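You operate a simulated robot arm through the tools that you are given. There is no shell and no other tool.

You run a simulated two-armed robot. Do the job below in one go: nothing can be reset, and whatever is moved stays where it is left.

TASK
Scan what is in the scanner at the job card's settings and save it.
Fine: first nudge the mouse a little to wake the computer; set both keypad dials and leave them; lid stays shut; Scan, then Save, once each; leave other controls alone.
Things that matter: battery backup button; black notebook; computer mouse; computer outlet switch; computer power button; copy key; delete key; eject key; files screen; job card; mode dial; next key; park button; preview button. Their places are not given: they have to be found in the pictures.

Only the result counts: the job must be done as asked and must still hold three seconds after the hand-in. Knocking over, shifting, dropping, spilling or breaking anything else fails it. A push-on lid holds only when it is set on centred and level and pressed home; a screw cap is set on level and turned clockwise until tight.

THE ROBOT
Two 7-joint arms with fingered hands on one trunk that stands fixed in place. Base frame: the origin is at the foot of the trunk, x ahead of it, y to its left, z up. Readings come in mm, rad, newtons and seconds.
The left shoulder is at [71, 173, 1088], the right one opposite. With the tool pointing down near the work surface each hand reaches from about 100 to 800 mm from the base axis, measured 20 degrees to its own side. Payload 3.5 kg a hand.
The TCP of each hand is the grasp point between the finger pads, 25 mm short of the fingertips. In the tool frame z runs along the fingers and y along their closing line. The gripper opens to 88 mm. The gripper's body begins 29 mm behind the TCP. The gripper is a hand of 3 fingers: y runs from the thumb to the fingers, the wrist lies at [-13, -97, -162] in the tool frame, and closing takes about 1.5 s.
Orientation is that of the tool frame in the base frame, as a unit quaternion [x, y, z, w]. With the fingers straight down and the wrist toward the robot, the tool's x, y and z point along [0, 1, 0], [1, 0, 0] and [0, 0, -1] of the base frame.

THE INTERFACE
- The arms move only by the tool drive_tool. It takes "left_commands", "right_commands" or both (then of equal length, played together; a hand with none holds still); each is a list of rows, each a list of 7 numbers: the turn, a rotation vector about the tool's x, y, z in units of 180 degrees (1.0 is 180 degrees), then the shift along the tool's x, y, z in units of 200 mm (1.0 is 200 mm), then the finger opening in cm, from 0 to 8.8. In form: [[rx, ry, rz, tx, ty, tz, fingers], ...]. A call has 1 to 20 rows; each row is the pose to reach, as a shift and turn from the pose commanded when the call began, along the tool's axes at that moment. A call with a number of a shift or a turn outside -1 to 1 is refused whole. Each row takes 0.2 s and may step no farther than 50 mm and 0.15 rad from the row before; otherwise, or with a gripper value out of range, the whole call is refused. Where a pose cannot be reached the arm comes as near as it can. A force on the tool above 40 N (or 10 N above the force at the start of the call, whichever is more), or a blocked arm, ends the call early, and 0.2 s more pass. Each finger travels about 72 mm/s and halts on what it meets, pressing with about 23 N; the grip force reading is that of the motor and also rises with nothing between the fingers. The clock runs only during rows and for 0.2 s after the last one: add rows that repeat a pose to give the fingers time. The reply holds the time, the measured pose of the TCP, the force on the tool along the base axes, the opening and the grip force, in the units named above and with some noise, with the torque about the TCP (base axes, N m) and any sound that the robot's microphone picked up.
- Cameras (640 x 400 px; columns grow to the right, rows downward): "scene" is now at [197, -11.6, 1320.3]; the picture's right is [-0.16, -0.99, 0.03], its down [-0.45, 0.04, -0.89] and it looks along [0.88, -0.16, -0.45] (base axes); focal length 214 px, centre (320, 200). "left" rides on the left gripper at [-58, -85, -99] in its tool frame; the picture's right is [-0.67, -0.35, 0.66], its down [0.69, -0.63, 0.37] and it looks along [0.28, 0.69, 0.66] (tool axes); focal length 261 px, centre (320, 200). "right" rides on the right gripper at [58, -85, -100] in its tool frame; the picture's right is [-0.67, 0.35, -0.66], its down [-0.68, -0.63, 0.37] and it looks along [-0.29, 0.69, 0.66] (tool axes); focal length 261 px, centre (320, 200).
- camera(camera): a new picture of that camera. The clock stands still meanwhile.
- lift_body(by): slides the trunk up (or, below 0, down) by that many mm; the arms and the scene camera ride with it, the base frame stays. It gives what a move gives, with no picture.
- grasp_type(shape, hand): the hand has 3 fingers and takes this shape, open, in about a second: jaw (thumb against the fingers, like two jaws); tri (thumb and two fingers); tip (a fingertip pinch); poke (one finger out to press); point (the index stretched); flat (the hand flat); cup (the hand cupped); fist (a fist). The gripper value then closes the fingers along that shape, each until it touches; the sizes above hold for jaw. It gives what a move gives, with no picture.
- head_to(pan, tilt): turns the head with the scene camera to pan (to the left, within 1.501 rad either way) and tilt (down, from -0.506 to 1.204), counted from straight ahead of the robot. It gives what a move gives.
- pixel_to_xyz(camera, pixels): there is no depth. For up to 12 entries [column, row, z] of the newest picture of that camera ("zoom" is the newest enlarged one), the place [x, y] in the base frame at which the ray of that pixel passes the height z, good to about 2 mm, but the place of the scene camera against the robot may be out by one fixed shift of up to 12 mm in any direction. The clock stands still meanwhile.
- zoom(camera, box): a new picture of the part [left, top, right, bottom] of that camera's present view, enlarged. The clock stands still meanwhile.
- finish_job(): hands the job in; it is judged then, once.

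Open the grippers and draw the arms clear of the work before you hand the job in, unless the task says otherwise.

The tools are called after "Emit:" as a command line: name --argument value ..., lists and objects as JSON in quotes. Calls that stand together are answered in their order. drive_tool: Moves the arms, as the interface text tells. Its arguments: {"type":"object","properties":{"left_commands":{"type":"array","items":{"type":"array","items":{"type":"number"}}},"right_commands":{"type":"array","items":{"type":"array","items":{"type":"number"}}}},"required":[]} The other tools are called the same way: lift_body (by) slides the trunk up or down; grasp_type (shape, hand) gives the hand a shape; head_to (pan, tilt) turns the head that bears the scene camera; camera (camera) takes a picture; pixel_to_xyz (camera, pixels) gives the place at which the rays of pixels pass given heights; zoom (camera, box) takes an enlarged picture of a part of a camera's view; finish_job () hands the job in.

At the start:

```text
clock: 0.0
left_tool_pos: [460.4, -81.9, 1220.2]
left_ee_rot: [0.707, 0.707, 0.001, -0.001]
left_wrist_force: [0.0, -0.2, -0.2]
left_ft_torque: [0.02, 0.0, 0.02]
left_width: 87.4
left_grasp_force: 0.1
left_shape: jaw
right_tool_pos: [274.4, -412.0, 1035.3]
right_ee_rot: [0.707, 0.708, -0.001, 0.0]
right_wrist_force: [0.9, -0.2, 0.7]
right_ft_torque: [-0.02, 0.0, -0.01]
right_width: 87.6
right_grasp_force: 0.1
right_shape: jaw
trunk travel left (down, up): [-175.0, 280.0]
head pan, tilt: [-0.164, 0.258]
```

scene: 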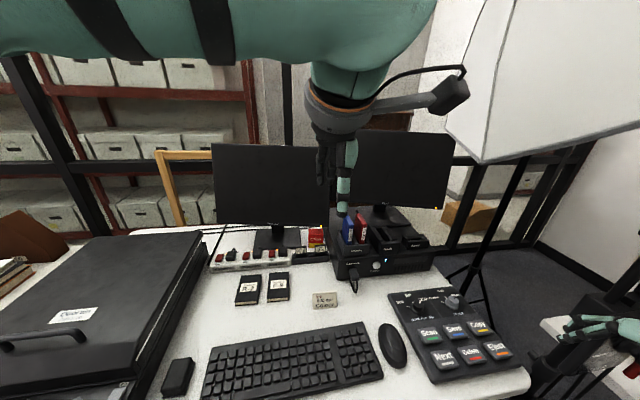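
right: 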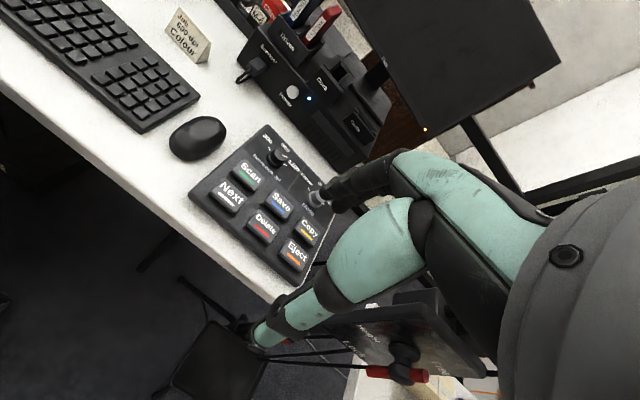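
left: 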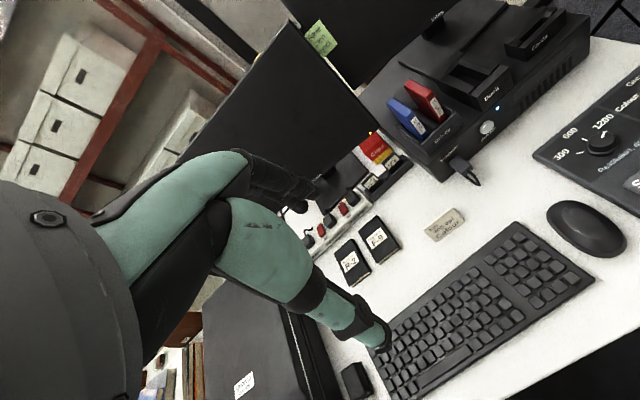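

The scene shows the job card near (325,300), the mouse near (392,345) and the keypad near (450,335). I'll zoom in on the card and keypad to read them.

Emit:
zoom --camera "right" --box '[150, 0, 230, 70]'

Emit:
zoom --camera "scene" --box '[370, 270, 540, 390]'

Emit:
zoom --camera "right" --box '[180, 110, 350, 280]'

Emit:
zoom --camera "scene" --box '[200, 190, 440, 320]'

```text
5.71 times, centred on (190, 35) of right
```

zoom: 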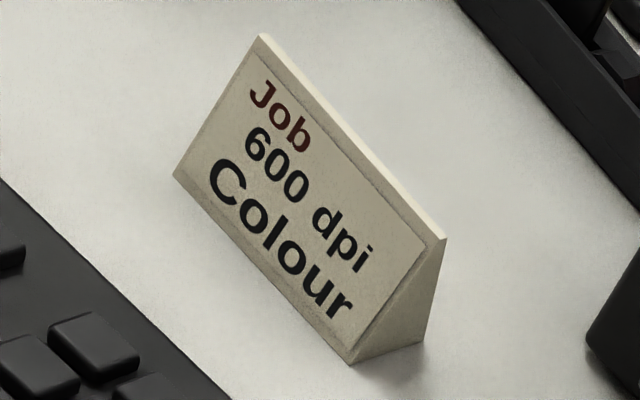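

```text
3.33 times, centred on (455, 330) of scene
```

zoom: 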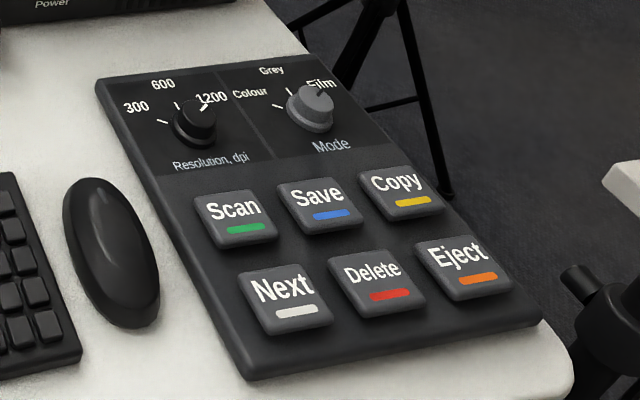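

```text
2.35 times, centred on (265, 195) of right
```

zoom: 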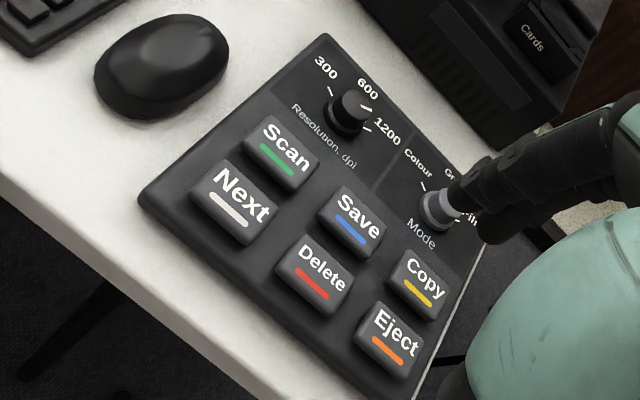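

```text
2.67 times, centred on (320, 255) of scene
```

zoom: 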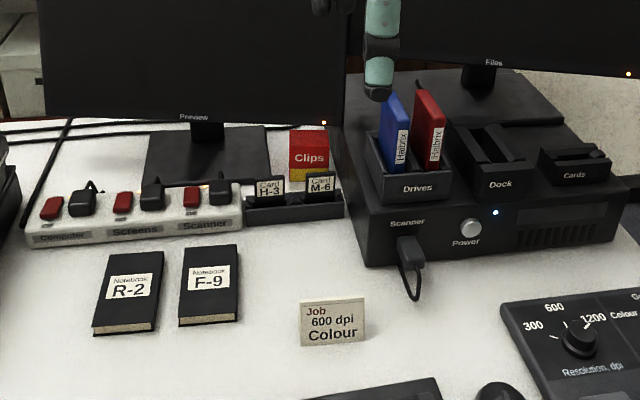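

The card says 600 dpi, Colour. I'll read the green note seen by the left camera at (320,38) and look around the scanner at the left.

Emit:
zoom --camera "left" --box '[280, 0, 380, 70]'

Emit:
zoom --camera "left" --box '[520, 80, 640, 200]'

Emit:
zoom --camera "scene" --box '[0, 220, 230, 400]'

Emit:
zoom --camera "scene" --box '[385, 280, 485, 340]'

```text
5.71 times, centred on (330, 35) of left
```

zoom: 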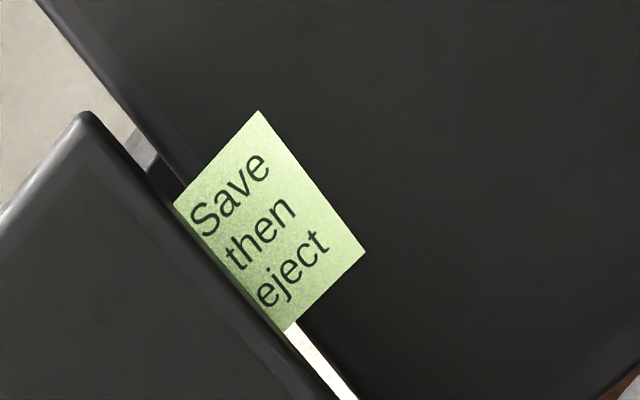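

```text
3.33 times, centred on (580, 140) of left
```

zoom: 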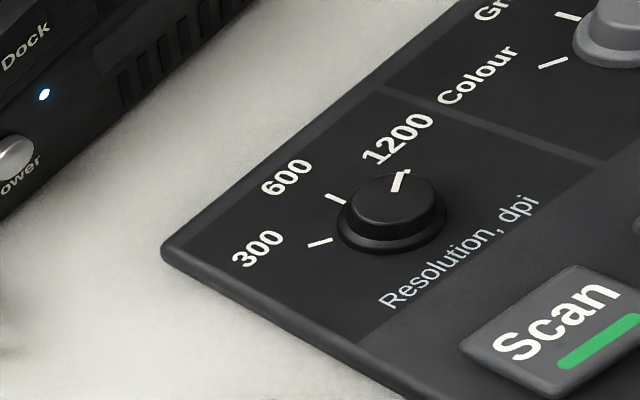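

```text
2.22 times, centred on (115, 310) of scene
```

zoom: 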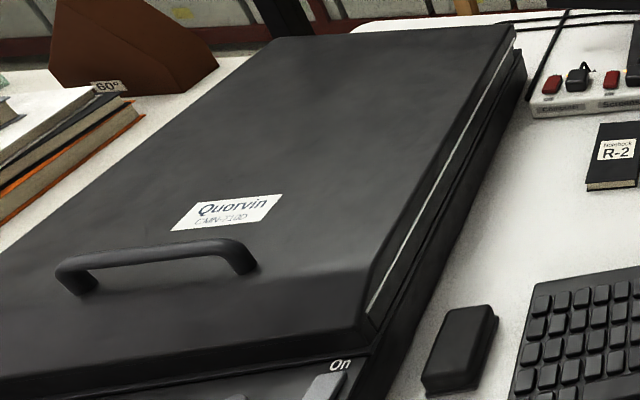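

```text
6.40 times, centred on (435, 310) of scene
```

zoom: 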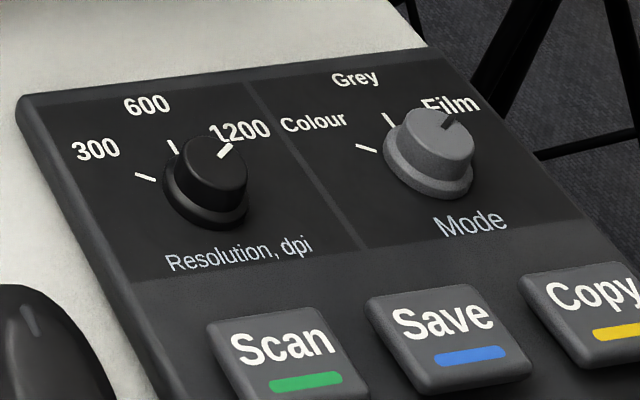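

Resolution dial sits at 1200, mode dial at Film. I turn the head left and down to inspect the scanner's front panel.

Emit:
head_to --pan 0.6 --tilt 0.8

Emit:
camera --camera "scene"

```text
clock: 1.1
left_tool_pos: [459.5, -80.5, 1219.3]
left_ee_rot: [0.706, 0.708, -0.001, 0.0]
left_wrist_force: [-0.4, -0.5, -0.7]
left_ft_torque: [0.03, 0.01, 0.01]
left_width: 87.6
left_grasp_force: 0.0
left_shape: jaw
right_tool_pos: [273.2, -411.5, 1035.8]
right_ee_rot: [0.707, 0.707, -0.001, 0.002]
right_wrist_force: [-0.8, -0.3, 0.5]
right_ft_torque: [0.0, -0.02, 0.0]
right_width: 87.9
right_grasp_force: 0.1
right_shape: jaw
trunk travel left (down, up): [-175.0, 280.0]
head pan, tilt: [0.6, 0.799]
```

```text
taken
```

scene: 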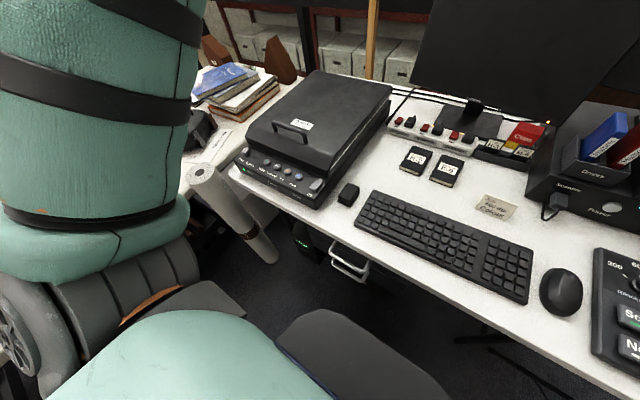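

The scanner's front panel is at about (280,170) in this view; zooming in to read it.

Emit:
zoom --camera "scene" --box '[225, 140, 345, 215]'

Emit:
zoom --camera "scene" --box '[380, 80, 560, 200]'

Emit:
zoom --camera "scene" --box '[280, 210, 400, 290]'

```text
5.33 times, centred on (285, 178) of scene
```

zoom: 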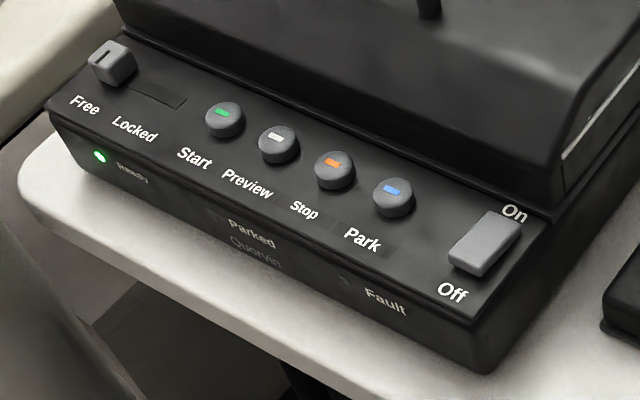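

```text
3.33 times, centred on (470, 140) of scene
```

zoom: 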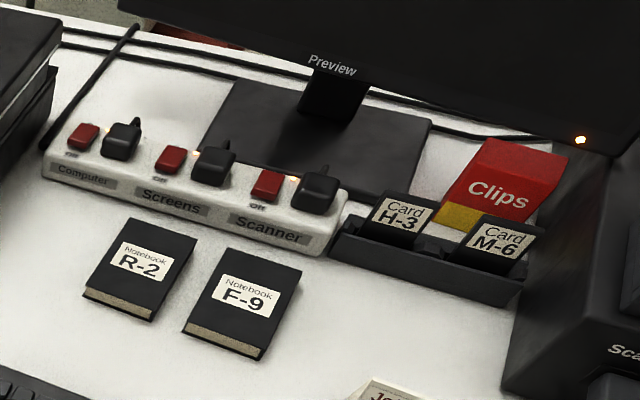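

```text
5.00 times, centred on (340, 250) of scene
```

zoom: 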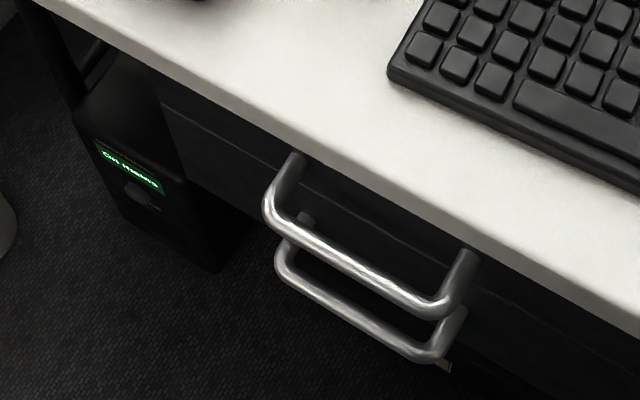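

The scanner is on, free and Ready. Now I aim the head at the keypad and mouse for accurate localization.

Emit:
head_to --pan -0.45 --tilt 0.85

Emit:
camera --camera "scene"

Emit:
camera --camera "right"

```text
clock: 2.4
left_tool_pos: [458.7, -81.0, 1219.5]
left_ee_rot: [0.707, 0.707, 0.001, 0.0]
left_wrist_force: [0.1, -0.1, -1.3]
left_ft_torque: [0.02, 0.0, 0.02]
left_width: 87.5
left_grasp_force: 0.1
left_shape: jaw
right_tool_pos: [274.4, -412.3, 1036.8]
right_ee_rot: [0.707, 0.707, -0.001, 0.0]
right_wrist_force: [0.3, 0.5, -0.2]
right_ft_torque: [0.02, 0.03, 0.0]
right_width: 87.6
right_grasp_force: 0.1
right_shape: jaw
trunk travel left (down, up): [-175.0, 280.0]
head pan, tilt: [-0.45, 0.85]
```

```text
taken
```

scene: 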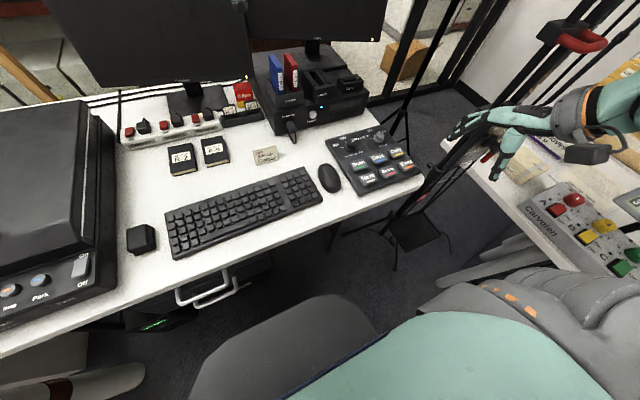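

```text
taken
```

right: 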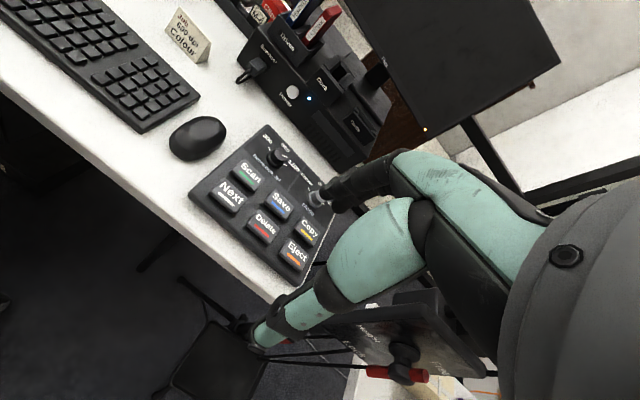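

I'll triangulate the keypad corners from both cameras to get the desk height: right-camera corners about (263,126) and (190,196), scene corners about (326,141) and (361,196).

Emit:
pixel_to_xyz --camera "right" --pixels '[[263, 126, 700], [263, 126, 800], [190, 196, 700], [190, 196, 800], [224, 119, 700], [224, 119, 800]]'

Emit:
zoom --camera "scene" --box '[310, 120, 430, 215]'

Emit:
zoom --camera "right" --box '[160, 100, 340, 300]'

```text
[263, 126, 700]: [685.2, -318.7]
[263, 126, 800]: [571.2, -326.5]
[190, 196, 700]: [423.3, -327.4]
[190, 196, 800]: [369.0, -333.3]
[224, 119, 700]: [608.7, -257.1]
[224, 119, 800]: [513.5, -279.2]
```

```text
4.21 times, centred on (370, 168) of scene
```

zoom: 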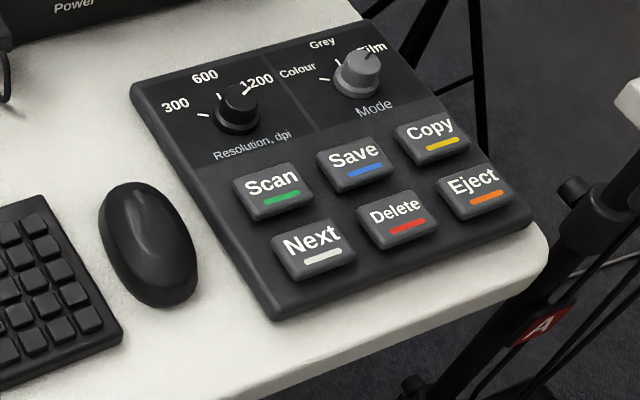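

```text
2.00 times, centred on (250, 200) of right
```

zoom: 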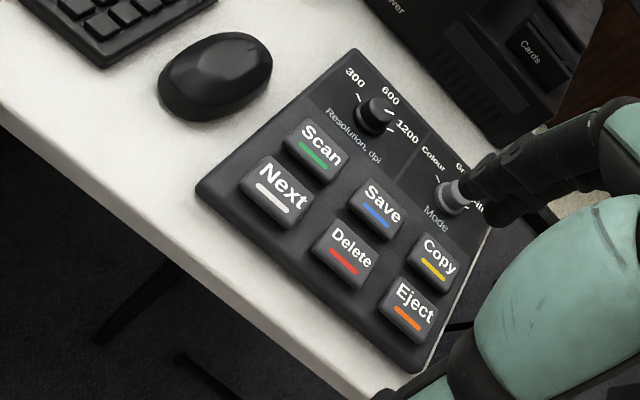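

Now the same corners from the scene camera, with fractional pixels converted from the zoom.

Emit:
pixel_to_xyz --camera "scene" --pixels '[[325.4, 140.5, 700], [325.4, 140.5, 800], [360.0, 196.3, 700], [360.0, 196.3, 800], [358.3, 171.7, 700], [358.3, 171.7, 800], [386.4, 171.0, 700], [386.4, 171.0, 800]]'

Emit:
pixel_to_xyz --camera "zoom" --pixels '[[356, 49, 700], [356, 49, 800], [196, 192, 700], [196, 192, 800], [320, 150, 700], [320, 150, 800], [344, 251, 700], [344, 251, 800]]'

```text
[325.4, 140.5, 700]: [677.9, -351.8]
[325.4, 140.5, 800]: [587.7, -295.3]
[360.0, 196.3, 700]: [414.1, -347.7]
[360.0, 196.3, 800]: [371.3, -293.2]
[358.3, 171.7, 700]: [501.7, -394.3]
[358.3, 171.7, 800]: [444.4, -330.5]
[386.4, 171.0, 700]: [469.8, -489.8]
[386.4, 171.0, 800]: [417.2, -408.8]
```

```text
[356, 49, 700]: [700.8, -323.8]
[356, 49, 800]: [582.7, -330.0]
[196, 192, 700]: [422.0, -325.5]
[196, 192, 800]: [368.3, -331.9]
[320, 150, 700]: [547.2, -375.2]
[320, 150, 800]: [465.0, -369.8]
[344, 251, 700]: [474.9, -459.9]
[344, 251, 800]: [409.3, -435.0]
```

The keypad top is near z≈740 with its edges roughly along x/y. I'll bring the right hand to about (300,-340,950) so its camera sees the keypad, ticks and mouse closer.

Emit:
drive_tool --right_commands '[[0, 0, 0, 0.08, 0.03, 0.09, 8.8], [0, 0, 0, 0.16, 0.06, 0.18, 8.8], [0, 0, 0, 0.24, 0.09, 0.27, 8.8], [0, 0, 0, 0.32, 0.11, 0.36, 8.8], [0, 0, 0, 0.36, 0.13, 0.43, 8.8], [0, 0, 0, 0.36, 0.13, 0.43, 8.8]]'

Emit:
camera --camera "right"

```text
clock: 3.8
left_tool_pos: [459.8, -81.3, 1219.1]
left_ee_rot: [0.707, 0.707, 0.001, 0.0]
left_wrist_force: [0.4, 1.1, 0.2]
left_ft_torque: [0.0, 0.01, 0.01]
left_width: 87.6
left_grasp_force: 0.0
left_shape: jaw
right_tool_pos: [332.6, -376.5, 965.0]
right_ee_rot: [0.706, 0.708, 0.0, -0.001]
right_wrist_force: [0.0, -0.3, 0.7]
right_ft_torque: [0.0, -0.01, 0.01]
right_width: 87.6
right_grasp_force: 0.0
right_shape: jaw
right hand out of reach, approached as far as the arm can: row 1, 2, 3, 4, 5, 6
trunk travel left (down, up): [-175.0, 280.0]
head pan, tilt: [-0.45, 0.85]
```

```text
taken
```

right: 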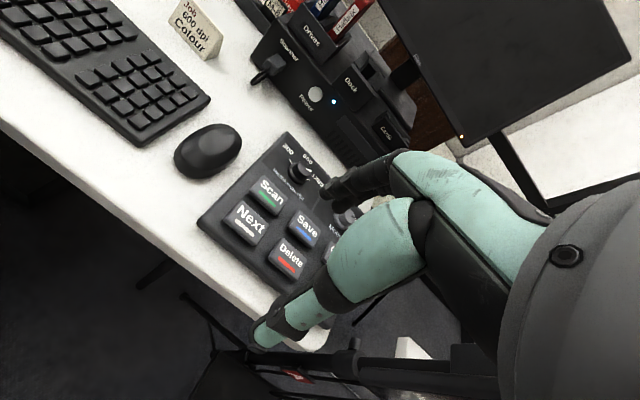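

The arm stopped at (333,-376,965), a reach limit. I zoom on the keypad from here to triangulate against the earlier right-camera view.

Emit:
zoom --camera "right" --box '[170, 110, 350, 222]'

Emit:
zoom --camera "right" --box '[170, 180, 350, 292]'

```text
3.56 times, centred on (260, 166) of right
```

zoom: 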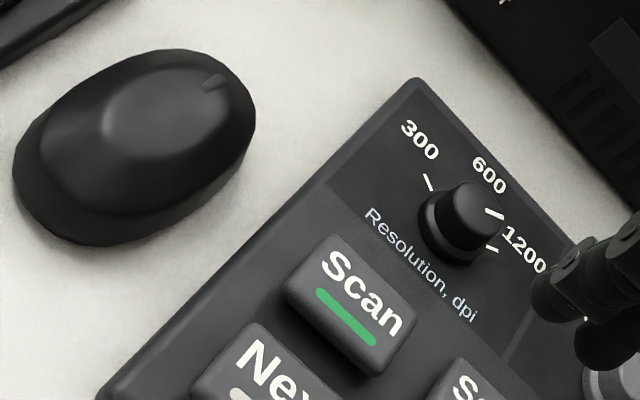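

```text
3.56 times, centred on (260, 236) of right
```

zoom: 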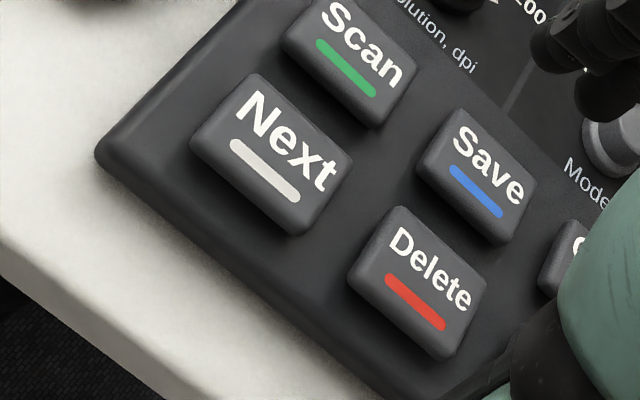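

Querying the current right view for corners and key bars: bottom-left corner (197.4,222.5), top-left (286.7,131.7), Scan bar (267.3,198.9), Save bar (303.8,233.5).

Emit:
pixel_to_xyz --camera "right" --pixels '[[197.4, 222.5, 700], [197.4, 222.5, 800], [286.7, 131.7, 700], [286.7, 131.7, 800], [267.3, 198.9, 700], [267.3, 198.9, 800], [303.8, 233.5, 700], [303.8, 233.5, 800], [286.7, 264.7, 700], [286.7, 264.7, 800]]'

```text
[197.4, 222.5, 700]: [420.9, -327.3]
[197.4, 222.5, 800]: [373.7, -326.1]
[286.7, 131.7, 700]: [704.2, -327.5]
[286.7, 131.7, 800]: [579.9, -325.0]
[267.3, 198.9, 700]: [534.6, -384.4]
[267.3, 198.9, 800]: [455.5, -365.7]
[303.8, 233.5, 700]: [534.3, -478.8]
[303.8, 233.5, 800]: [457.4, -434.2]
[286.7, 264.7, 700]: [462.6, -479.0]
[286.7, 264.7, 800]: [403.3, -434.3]
```

I'll cross-check heights with the left camera, which saw the keypad's top-left corner near (533.5,156.5), the Scan key and the mouse.

Emit:
camera --camera "left"

Emit:
zoom --camera "left" --box '[520, 100, 640, 260]'

Emit:
pixel_to_xyz --camera "left" --pixels '[[533.5, 156.5, 700], [533.5, 156.5, 800]]'

```text
taken
```

left: 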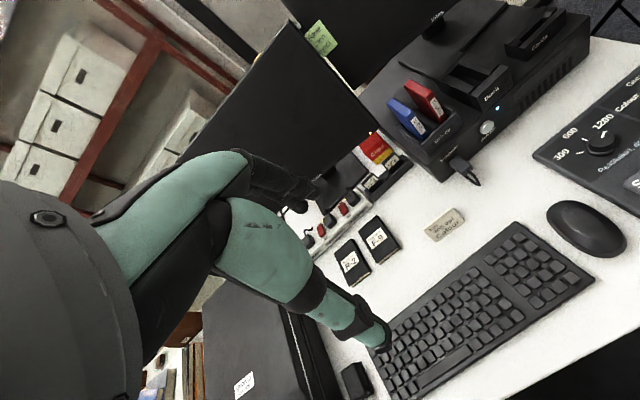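

```text
2.50 times, centred on (580, 180) of left
```

zoom: 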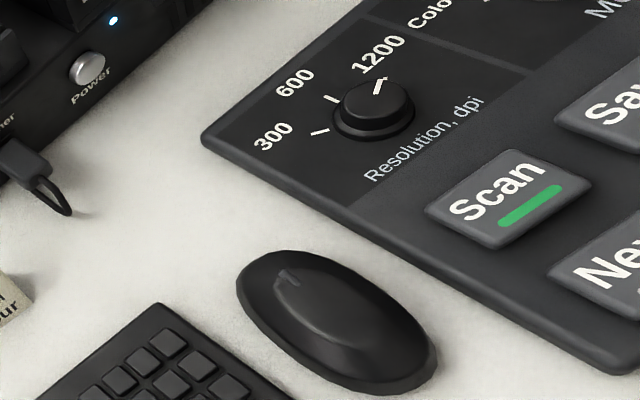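

```text
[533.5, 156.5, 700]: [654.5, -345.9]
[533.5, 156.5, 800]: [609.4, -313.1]
```

The left zoom shows also the Scan key at zoom (529,206) and Next beyond; I'll use this zoom's rays to fix heights of Scan bar, corners and mouse outline.

Emit:
pixel_to_xyz --camera "zoom" --pixels '[[529, 206, 700], [529, 206, 800], [203, 140, 700], [203, 140, 800], [628, 374, 700], [628, 374, 800], [379, 92, 700], [379, 92, 800], [319, 131, 700], [319, 131, 800]]'

```text
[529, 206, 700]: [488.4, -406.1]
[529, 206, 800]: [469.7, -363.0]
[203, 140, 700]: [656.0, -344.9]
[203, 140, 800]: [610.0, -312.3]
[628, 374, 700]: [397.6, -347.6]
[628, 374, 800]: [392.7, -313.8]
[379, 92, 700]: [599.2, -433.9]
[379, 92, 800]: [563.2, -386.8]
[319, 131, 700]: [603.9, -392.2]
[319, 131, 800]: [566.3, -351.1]
```

Heights: keypad surface z≈760, key tops z≈778, and the scene camera seems off by about (+5.5,-9.5). Now close-up zooms of both dials from the scene camera.

Emit:
zoom --camera "scene" --box '[326, 128, 366, 153]'

Emit:
pixel_to_xyz --camera "zoom" --pixels '[[320, 200, 760], [320, 200, 790]]'

Emit:
zoom --camera "scene" --box '[356, 120, 396, 145]'

Emit:
pixel_to_xyz --camera "zoom" --pixels '[[320, 200, 760], [320, 200, 790]]'

```text
16.00 times, centred on (346, 140) of scene
```

zoom: 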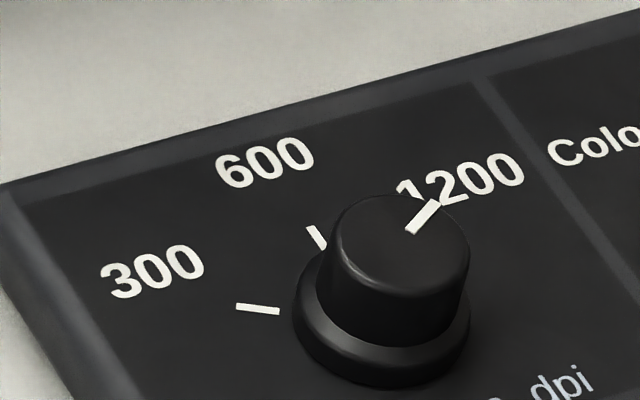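

```text
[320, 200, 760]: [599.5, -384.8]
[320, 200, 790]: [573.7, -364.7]
```

```text
16.00 times, centred on (376, 132) of scene
```

zoom: 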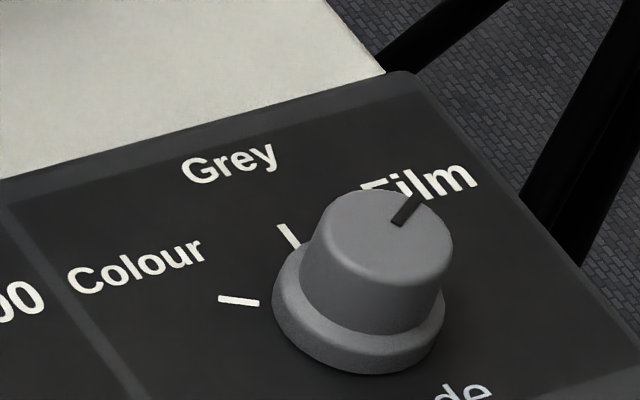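

```text
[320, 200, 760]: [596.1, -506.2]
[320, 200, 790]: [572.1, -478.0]
```

I'll query geometry for the mode dial (latest zoom): ticks, flange edges and top face.

Emit:
pixel_to_xyz --camera "zoom" --pixels '[[272, 300, 764], [445, 312, 764], [322, 235, 785], [453, 247, 785], [219, 298, 760], [259, 303, 760], [280, 225, 760], [297, 247, 760], [397, 225, 785], [417, 200, 785], [387, 236, 785], [387, 236, 790]]'

Emit:
zoom --camera "scene" --box '[326, 128, 366, 153]'

Emit:
pixel_to_xyz --camera "zoom" --pixels '[[293, 312, 764], [471, 320, 764], [331, 240, 785], [470, 248, 785], [236, 307, 760], [279, 312, 760], [308, 228, 760], [325, 249, 760], [408, 232, 785], [436, 202, 785], [400, 243, 785], [400, 243, 790]]'

```text
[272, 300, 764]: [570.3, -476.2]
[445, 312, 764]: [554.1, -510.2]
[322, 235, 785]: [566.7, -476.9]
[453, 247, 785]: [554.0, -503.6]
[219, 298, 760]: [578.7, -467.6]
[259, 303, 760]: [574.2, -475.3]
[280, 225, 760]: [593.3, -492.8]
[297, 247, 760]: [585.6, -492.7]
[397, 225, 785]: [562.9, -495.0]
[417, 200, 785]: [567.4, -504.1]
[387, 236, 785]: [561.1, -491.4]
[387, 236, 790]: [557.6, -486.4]
```

```text
16.00 times, centred on (346, 140) of scene
```

zoom: 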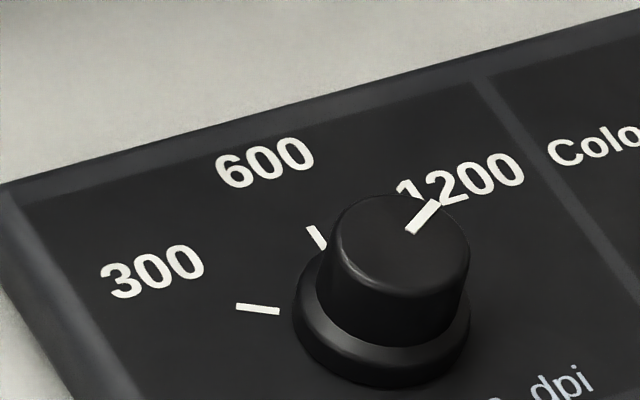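

```text
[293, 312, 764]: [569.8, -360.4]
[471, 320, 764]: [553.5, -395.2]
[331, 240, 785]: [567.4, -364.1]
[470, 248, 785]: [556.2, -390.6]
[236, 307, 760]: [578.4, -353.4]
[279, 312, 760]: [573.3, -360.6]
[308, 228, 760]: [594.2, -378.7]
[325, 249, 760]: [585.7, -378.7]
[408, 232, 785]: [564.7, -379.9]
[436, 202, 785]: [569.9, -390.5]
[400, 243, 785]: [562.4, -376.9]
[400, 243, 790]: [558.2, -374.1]
```

Dial centres (corrected) are near (566,-388) and (567,-502), knob about 29 mm wide, top z≈785, ticks at about ±57°. Now the mouse: zoom on it in the scene and query its outline.

Emit:
zoom --camera "scene" --box '[300, 150, 364, 206]'

Emit:
pixel_to_xyz --camera "left" --pixels '[[586, 228, 740], [586, 228, 780], [566, 213, 755]]'

```text
7.14 times, centred on (332, 178) of scene
```

zoom: 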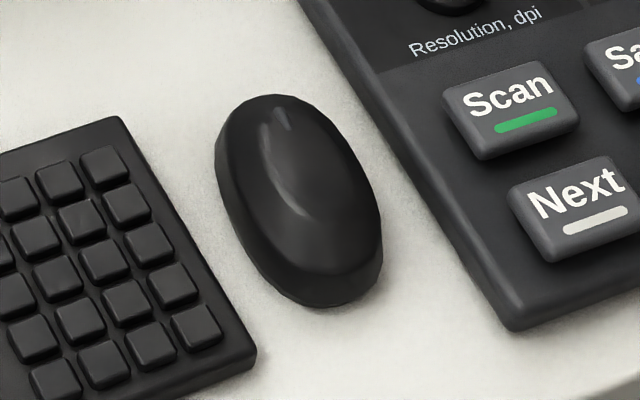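

```text
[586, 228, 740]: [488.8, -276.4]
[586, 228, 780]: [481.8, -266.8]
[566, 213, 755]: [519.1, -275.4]
```

Emit:
pixel_to_xyz --camera "zoom" --pixels '[[325, 307, 735], [325, 307, 745], [383, 255, 740], [215, 160, 740], [215, 160, 755], [275, 95, 755], [383, 215, 755], [250, 372, 740], [512, 330, 745], [120, 116, 745], [300, 200, 765], [299, 0, 760]]'

```text
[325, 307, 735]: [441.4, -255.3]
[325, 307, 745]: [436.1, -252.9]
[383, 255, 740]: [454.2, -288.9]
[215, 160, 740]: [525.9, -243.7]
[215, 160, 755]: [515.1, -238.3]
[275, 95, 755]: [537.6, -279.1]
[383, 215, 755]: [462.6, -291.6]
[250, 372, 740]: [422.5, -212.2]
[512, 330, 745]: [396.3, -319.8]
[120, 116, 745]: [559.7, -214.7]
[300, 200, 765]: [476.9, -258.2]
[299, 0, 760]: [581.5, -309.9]
```

Mouse back end is at about (445,-264), its axis runs from there to about (543,-288), with keyboard on the left and keypad on the right. I'll move the right hand nearer (checking which base the shifts use), closing the fingers.

Emit:
drive_tool --right_commands '[[0, 0, 0, 0.08, 0.13, 0.06, 6], [0, 0, 0, 0.16, 0.26, 0.12, 4], [0, 0, 0, 0.24, 0.39, 0.18, 2], [0, 0, 0, 0.3, 0.5, 0.25, 0], [0, 0, 0, 0.3, 0.5, 0.25, 0], [0, 0, 0, 0.3, 0.5, 0.25, 0], [0, 0, 0, 0.3, 0.5, 0.25, 0]]'

Emit:
camera --camera "scene"

Emit:
camera --camera "right"

```text
clock: 5.4
left_tool_pos: [459.2, -79.9, 1219.1]
left_ee_rot: [0.707, 0.707, 0.0, 0.0]
left_wrist_force: [-0.8, 0.4, 0.6]
left_ft_torque: [0.01, -0.02, -0.02]
left_width: 87.8
left_grasp_force: 0.1
left_shape: jaw
right_tool_pos: [437.1, -315.0, 917.3]
right_ee_rot: [0.707, 0.707, -0.001, 0.001]
right_wrist_force: [0.2, 0.0, 0.4]
right_ft_torque: [-0.01, -0.03, -0.02]
right_width: 0.0
right_grasp_force: 23.0
right_shape: jaw
trunk travel left (down, up): [-175.0, 280.0]
head pan, tilt: [-0.45, 0.85]
```

```text
taken
```

scene: 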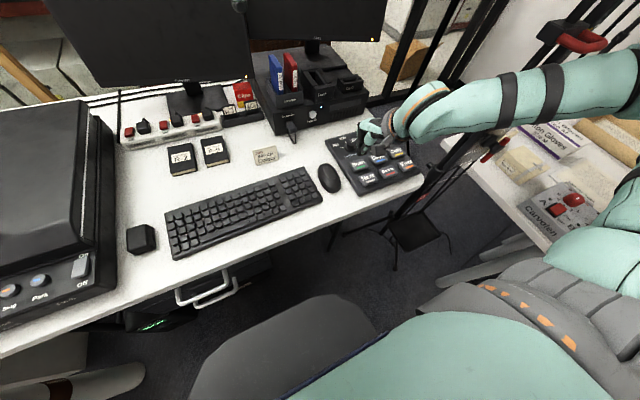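

```text
taken
```

right: 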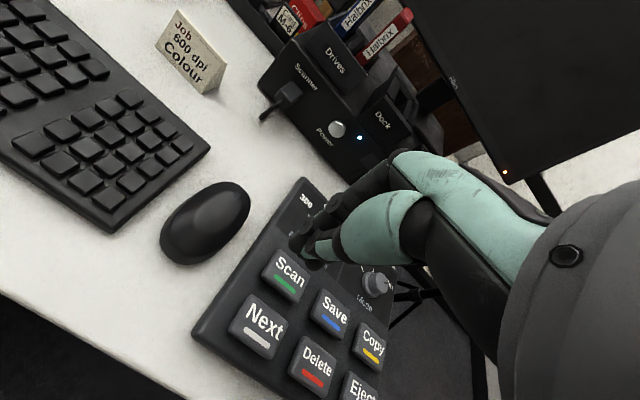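

The shifts are taken from the reached pose. Let me zoom on the closed hand to see the fingertip shape.

Emit:
zoom --camera "scene" --box '[320, 90, 460, 190]'

Emit:
zoom --camera "right" --box '[260, 130, 440, 290]'

```text
4.00 times, centred on (390, 140) of scene
```

zoom: 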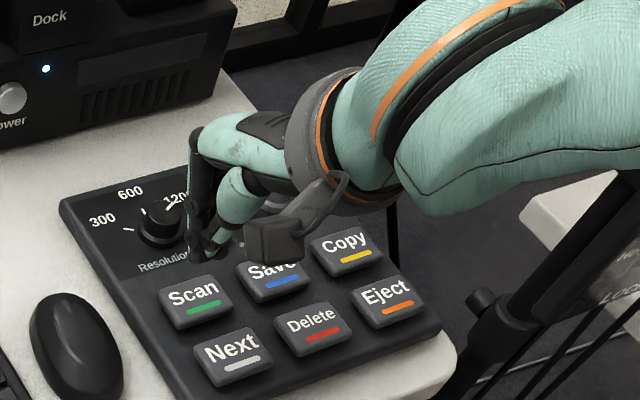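

```text
2.50 times, centred on (350, 210) of right
```

zoom: 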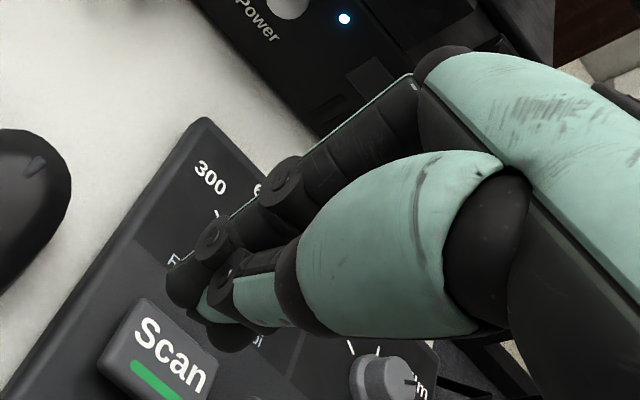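

The hand is clear; closed fingertips sit about 25 mm below the TCP. I move behind the mouse to (412,-268) and descend to TCP z≈780.

Emit:
drive_tool --right_commands '[[0, 0, 0, 0.08, -0.04, 0.11, 0], [0, 0, 0, 0.16, -0.08, 0.22, 0], [0, 0, 0, 0.235, -0.125, 0.335, 0], [0, 0, 0, 0.235, -0.125, 0.45, 0], [0, 0, 0, 0.235, -0.125, 0.57, 0], [0, 0, 0, 0.235, -0.125, 0.66, 0], [0, 0, 0, 0.235, -0.125, 0.685, 0], [0, 0, 0, 0.235, -0.125, 0.685, 0]]'

Emit:
camera --camera "scene"

Emit:
zoom --camera "scene" --box '[290, 140, 390, 220]'

Emit:
camera --camera "right"

```text
clock: 7.2
left_tool_pos: [459.3, -80.7, 1221.2]
left_ee_rot: [0.707, 0.707, 0.001, 0.0]
left_wrist_force: [-0.1, -0.6, 0.4]
left_ft_torque: [-0.03, 0.0, 0.05]
left_width: 87.7
left_grasp_force: 0.1
left_shape: jaw
right_tool_pos: [409.9, -268.7, 780.0]
right_ee_rot: [0.707, 0.707, 0.0, 0.001]
right_wrist_force: [0.2, 0.4, 0.5]
right_ft_torque: [-0.02, -0.04, -0.01]
right_width: 0.2
right_grasp_force: 23.2
right_shape: jaw
trunk travel left (down, up): [-175.0, 280.0]
head pan, tilt: [-0.45, 0.85]
```

```text
taken
```

scene: 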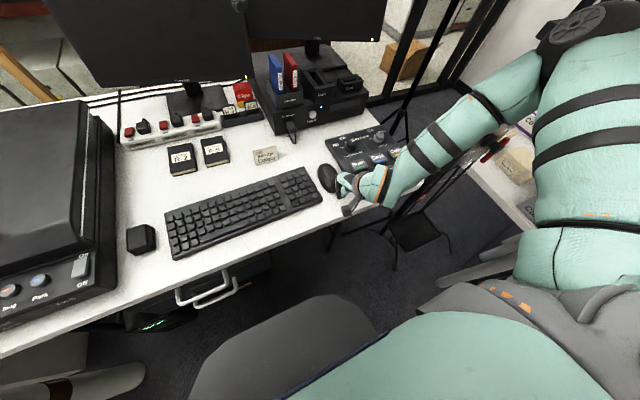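

```text
5.00 times, centred on (340, 180) of scene
```

zoom: 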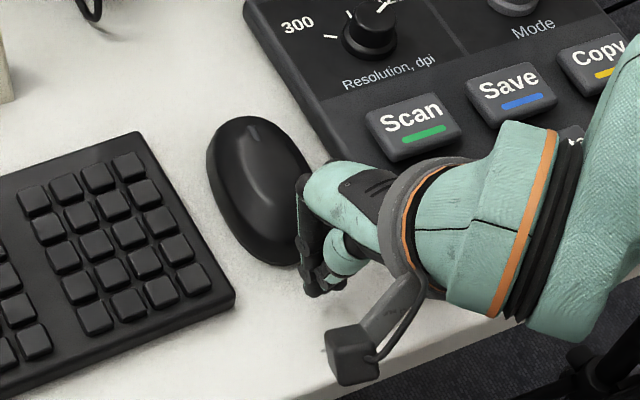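

```text
taken
```

right: 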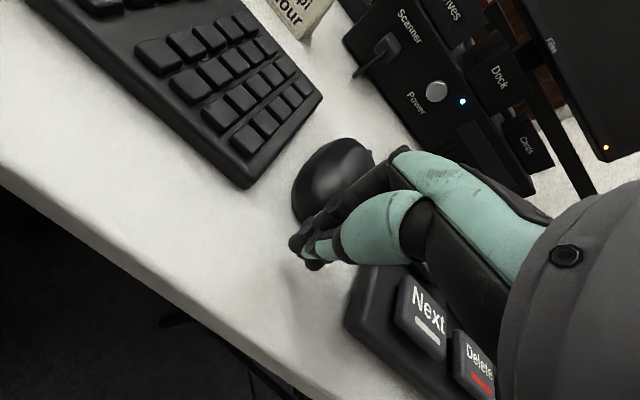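

Fingertips are behind the mouse with clearance. I push forward (+x) in 5 mm steps to x≈445 and look.

Emit:
drive_tool --right_commands '[[0, 0, 0, 0, 0.03, 0, 0], [0, 0, 0, 0, 0.06, 0, 0], [0, 0, 0, 0, 0.09, 0, 0], [0, 0, 0, 0, 0.12, 0, 0], [0, 0, 0, 0, 0.145, 0, 0], [0, 0, 0, 0, 0.17, 0, 0], [0, 0, 0, 0, 0.17, 0, 0]]'

Emit:
zoom --camera "scene" --box '[290, 140, 390, 220]'

Emit:
camera --camera "left"

```text
clock: 8.8
left_tool_pos: [459.0, -80.9, 1220.0]
left_ee_rot: [0.707, 0.707, -0.001, 0.0]
left_wrist_force: [-0.1, 0.2, -0.3]
left_ft_torque: [-0.01, 0.0, 0.02]
left_width: 87.8
left_grasp_force: 0.1
left_shape: jaw
right_tool_pos: [442.3, -270.7, 786.2]
right_ee_rot: [0.707, 0.707, 0.0, 0.0]
right_wrist_force: [-0.6, 0.2, 0.2]
right_ft_torque: [0.0, 0.01, 0.01]
right_width: 0.1
right_grasp_force: 22.4
right_shape: jaw
right hand out of reach, approached as far as the arm can: row 4, 5, 6, 7
trunk travel left (down, up): [-175.0, 280.0]
head pan, tilt: [-0.45, 0.85]
```

```text
5.00 times, centred on (340, 180) of scene
```

zoom: 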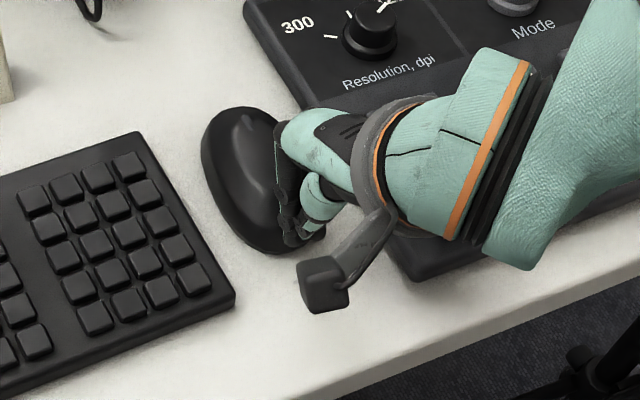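

```text
taken
```

left: 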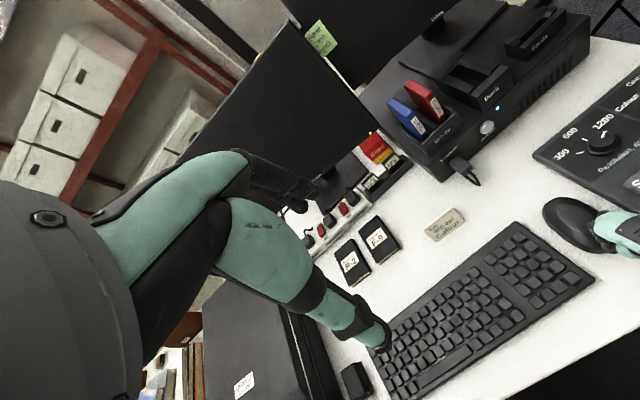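

The mouse moved about 8 mm (front from zoom (240,118) to (232,107)). I back the fingers off and up, then check the screens.

Emit:
drive_tool --right_commands '[[0, 0, 0, 0, -0.06, 0, 0], [0, 0, 0, 0, -0.12, 0, 0], [0, 0, 0, 0, -0.12, -0.15, 0], [0, 0, 0, 0, -0.12, -0.35, 0], [0, 0, 0, 0, -0.12, -0.5, 0]]'

Emit:
head_to --pan -0.2 --tilt 0.35

Emit:
camera --camera "scene"

```text
clock: 10.0
left_tool_pos: [458.7, -81.4, 1220.3]
left_ee_rot: [0.707, 0.707, 0.0, 0.0]
left_wrist_force: [-0.5, 0.0, -0.3]
left_ft_torque: [0.04, -0.02, 0.01]
left_width: 87.5
left_grasp_force: 0.0
left_shape: jaw
right_tool_pos: [414.7, -272.5, 884.5]
right_ee_rot: [0.707, 0.707, 0.0, 0.0]
right_wrist_force: [-0.1, 0.4, -0.7]
right_ft_torque: [-0.02, 0.03, -0.03]
right_width: 0.1
right_grasp_force: 23.0
right_shape: jaw
trunk travel left (down, up): [-175.0, 280.0]
head pan, tilt: [-0.45, 0.85]
```

```text
clock: 10.9
left_tool_pos: [459.1, -82.4, 1220.3]
left_ee_rot: [0.707, 0.707, 0.001, -0.001]
left_wrist_force: [-0.7, 0.5, -0.1]
left_ft_torque: [0.0, 0.0, -0.02]
left_width: 87.6
left_grasp_force: 0.2
left_shape: jaw
right_tool_pos: [415.6, -271.7, 883.7]
right_ee_rot: [0.707, 0.708, 0.0, 0.001]
right_wrist_force: [-0.1, -0.6, 0.8]
right_ft_torque: [0.01, 0.0, 0.01]
right_width: 0.0
right_grasp_force: 22.9
right_shape: jaw
trunk travel left (down, up): [-175.0, 280.0]
head pan, tilt: [-0.201, 0.351]
```

```text
taken
```

scene: 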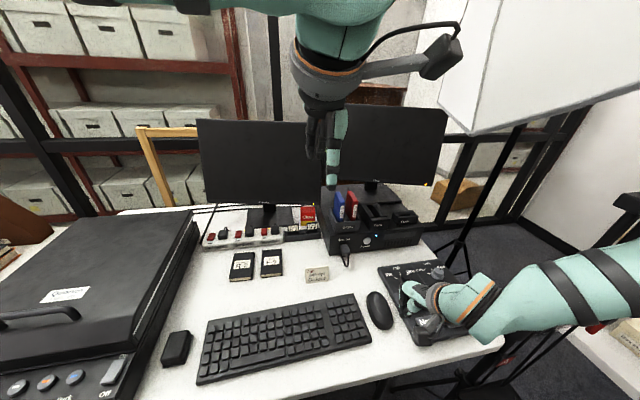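

The screens still look dark; I zoom on both to check, as waking may need time or more movement.

Emit:
zoom --camera "scene" --box '[190, 90, 450, 260]'

Emit:
zoom --camera "scene" --box '[330, 260, 440, 345]'

```text
2.35 times, centred on (320, 175) of scene
```

zoom: 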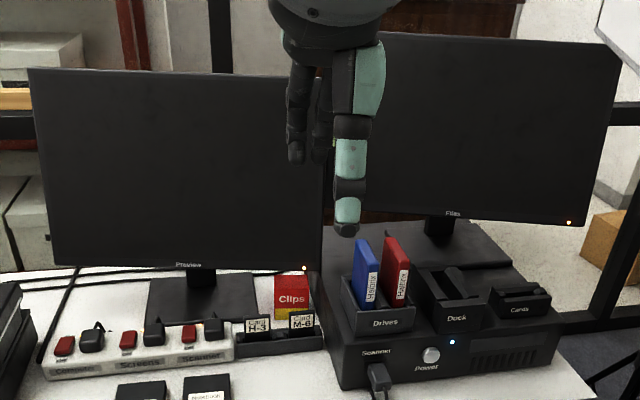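

```text
4.71 times, centred on (385, 302) of scene
```

zoom: 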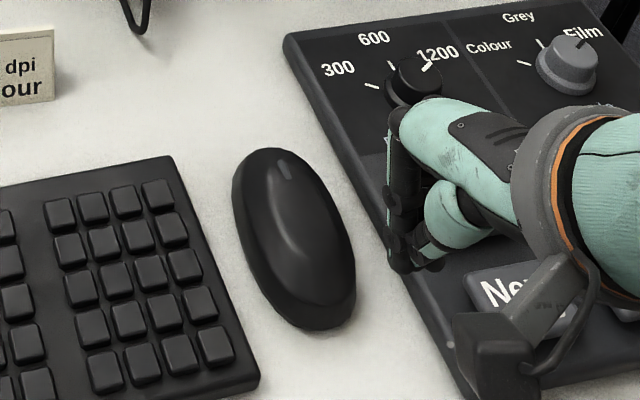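

LEDs still show standby, so it needs more movement. I locate the mouse outline now: back end at zoom (320,330), front (265,150), left (237,220), right (357,290).

Emit:
pixel_to_xyz --camera "zoom" --pixels '[[320, 330, 738], [320, 330, 745], [265, 150, 750], [237, 220, 745], [357, 290, 745], [262, 390, 740], [175, 157, 745], [285, 40, 760]]'

```text
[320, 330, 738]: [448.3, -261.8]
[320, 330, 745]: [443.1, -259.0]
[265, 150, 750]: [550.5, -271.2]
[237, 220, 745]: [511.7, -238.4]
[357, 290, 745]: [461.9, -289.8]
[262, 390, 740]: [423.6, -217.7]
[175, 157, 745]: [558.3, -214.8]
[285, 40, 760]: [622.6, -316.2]
```

The mouse's back end is now near (454,-271). I yaw the hand 15° clockwise for easier reach, descend behind it to TCP z≈780, then push gently another ~14 mm.

Emit:
drive_tool --right_commands '[[0, 0, 0.04, 0, 0, 0.1, 0], [0, 0, 0.083, 0, 0, 0.25, 0], [0, 0, 0.083, 0, 0, 0.4, 0], [0, 0, 0.083, 0, 0, 0.51, 0], [0, 0, 0.083, 0, 0, 0.51, 0], [0, 0, 0.083, 0, 0.04, 0.51, 0], [0, 0, 0.083, 0, 0.08, 0.51, 0], [0, 0, 0.083, 0, 0.12, 0.51, 0], [0, 0, 0.083, 0, 0.15, 0.51, 0], [0, 0, 0.083, 0, 0.18, 0.51, 0], [0, 0, 0.083, 0, 0.2, 0.51, 0]]'

Emit:
zoom --camera "scene" --box '[330, 260, 440, 345]'

Emit:
zoom --camera "scene" --box '[190, 90, 450, 260]'

```text
clock: 13.3
left_tool_pos: [460.4, -80.5, 1220.7]
left_ee_rot: [0.707, 0.707, -0.001, 0.0]
left_wrist_force: [-0.7, -0.2, -0.1]
left_ft_torque: [-0.02, 0.01, -0.01]
left_width: 87.6
left_grasp_force: 0.1
left_shape: jaw
right_tool_pos: [451.6, -282.9, 796.5]
right_ee_rot: [0.794, 0.608, -0.001, 0.001]
right_wrist_force: [0.0, 1.1, 1.0]
right_ft_torque: [0.01, -0.02, 0.0]
right_width: 0.1
right_grasp_force: 23.1
right_shape: jaw
right hand out of reach, approached as far as the arm can: row 4, 5, 6, 7, 8, 9, 10, 11
trunk travel left (down, up): [-175.0, 280.0]
head pan, tilt: [-0.201, 0.351]
```

```text
4.71 times, centred on (385, 302) of scene
```

zoom: 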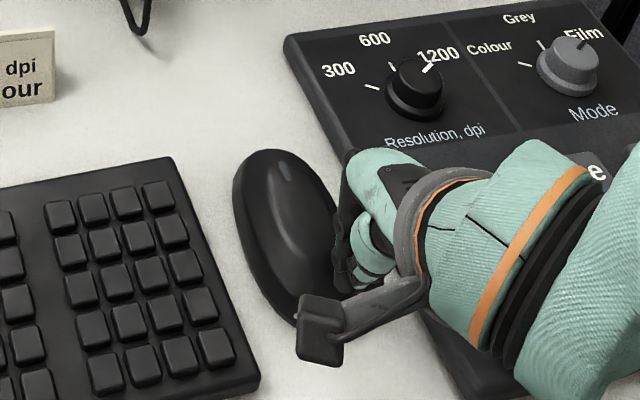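

```text
2.35 times, centred on (320, 175) of scene
```

zoom: 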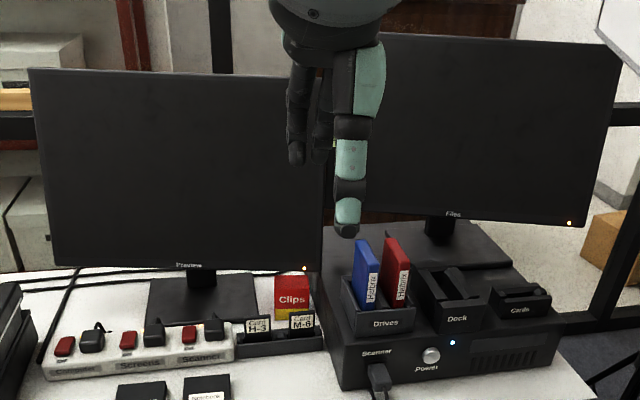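

Clockwise yaw made reach worse (stopped at (452,-283,796)). I lift up, go back behind the mouse and yaw the other way to +20°.

Emit:
drive_tool --right_commands '[[0, 0, 0, 0, 0, -0.2, 0], [0, 0, 0, 0, -0.08, -0.4, 0], [0, 0, -0.04, 0.014, -0.157, -0.4, 0], [0, 0, -0.08, 0.014, -0.157, -0.4, 0], [0, 0, -0.12, 0.014, -0.157, -0.4, 0], [0, 0, -0.16, 0.014, -0.157, -0.4, 0], [0, 0, -0.195, 0.014, -0.157, -0.4, 0], [0, 0, -0.195, 0.014, -0.157, -0.4, 0]]'

Emit:
zoom --camera "scene" --box '[330, 260, 440, 345]'

```text
clock: 15.1
left_tool_pos: [459.8, -81.1, 1220.5]
left_ee_rot: [0.707, 0.707, 0.0, 0.0]
left_wrist_force: [0.3, -0.2, 0.4]
left_ft_torque: [0.01, -0.01, -0.01]
left_width: 87.6
left_grasp_force: 0.0
left_shape: jaw
right_tool_pos: [423.2, -270.3, 877.9]
right_ee_rot: [0.573, 0.82, -0.001, 0.002]
right_wrist_force: [-0.6, 1.4, 0.5]
right_ft_torque: [-0.04, -0.03, -0.01]
right_width: 0.0
right_grasp_force: 22.7
right_shape: jaw
trunk travel left (down, up): [-175.0, 280.0]
head pan, tilt: [-0.201, 0.351]
```

```text
4.71 times, centred on (385, 302) of scene
```

zoom: 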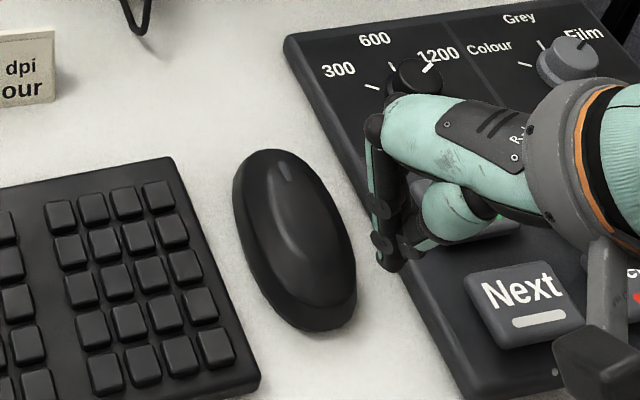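

Yaw is +20° and the TCP at (423,-270,878), behind the mouse. I descend to z≈779 and check reach.

Emit:
drive_tool --right_commands '[[0, 0, 0, 0, 0, 0.15, 0], [0, 0, 0, 0, 0, 0.3, 0], [0, 0, 0, 0, 0, 0.43, 0], [0, 0, 0, 0, 0, 0.49, 0], [0, 0, 0, 0, 0, 0.49, 0]]'

Emit:
zoom --camera "scene" --box '[330, 260, 440, 345]'

```text
clock: 16.3
left_tool_pos: [458.2, -80.8, 1220.2]
left_ee_rot: [0.706, 0.708, 0.0, -0.001]
left_wrist_force: [0.1, 0.6, 0.4]
left_ft_torque: [0.01, 0.0, 0.01]
left_width: 87.7
left_grasp_force: 0.0
left_shape: jaw
right_tool_pos: [423.6, -270.6, 779.8]
right_ee_rot: [0.573, 0.82, 0.0, 0.0]
right_wrist_force: [0.4, -0.3, -0.2]
right_ft_torque: [0.02, 0.02, 0.02]
right_width: 0.0
right_grasp_force: 22.9
right_shape: jaw
trunk travel left (down, up): [-175.0, 280.0]
head pan, tilt: [-0.201, 0.351]
```

```text
4.71 times, centred on (385, 302) of scene
```

zoom: 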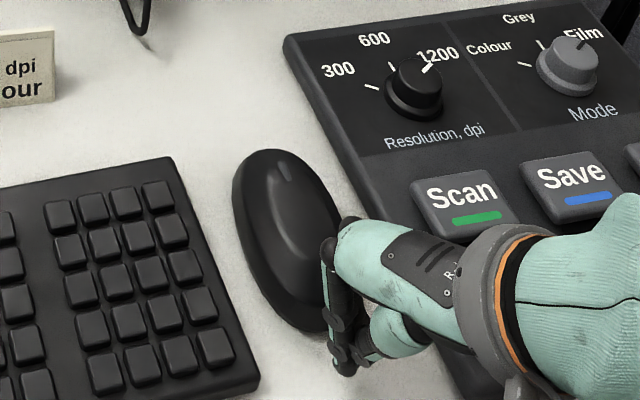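

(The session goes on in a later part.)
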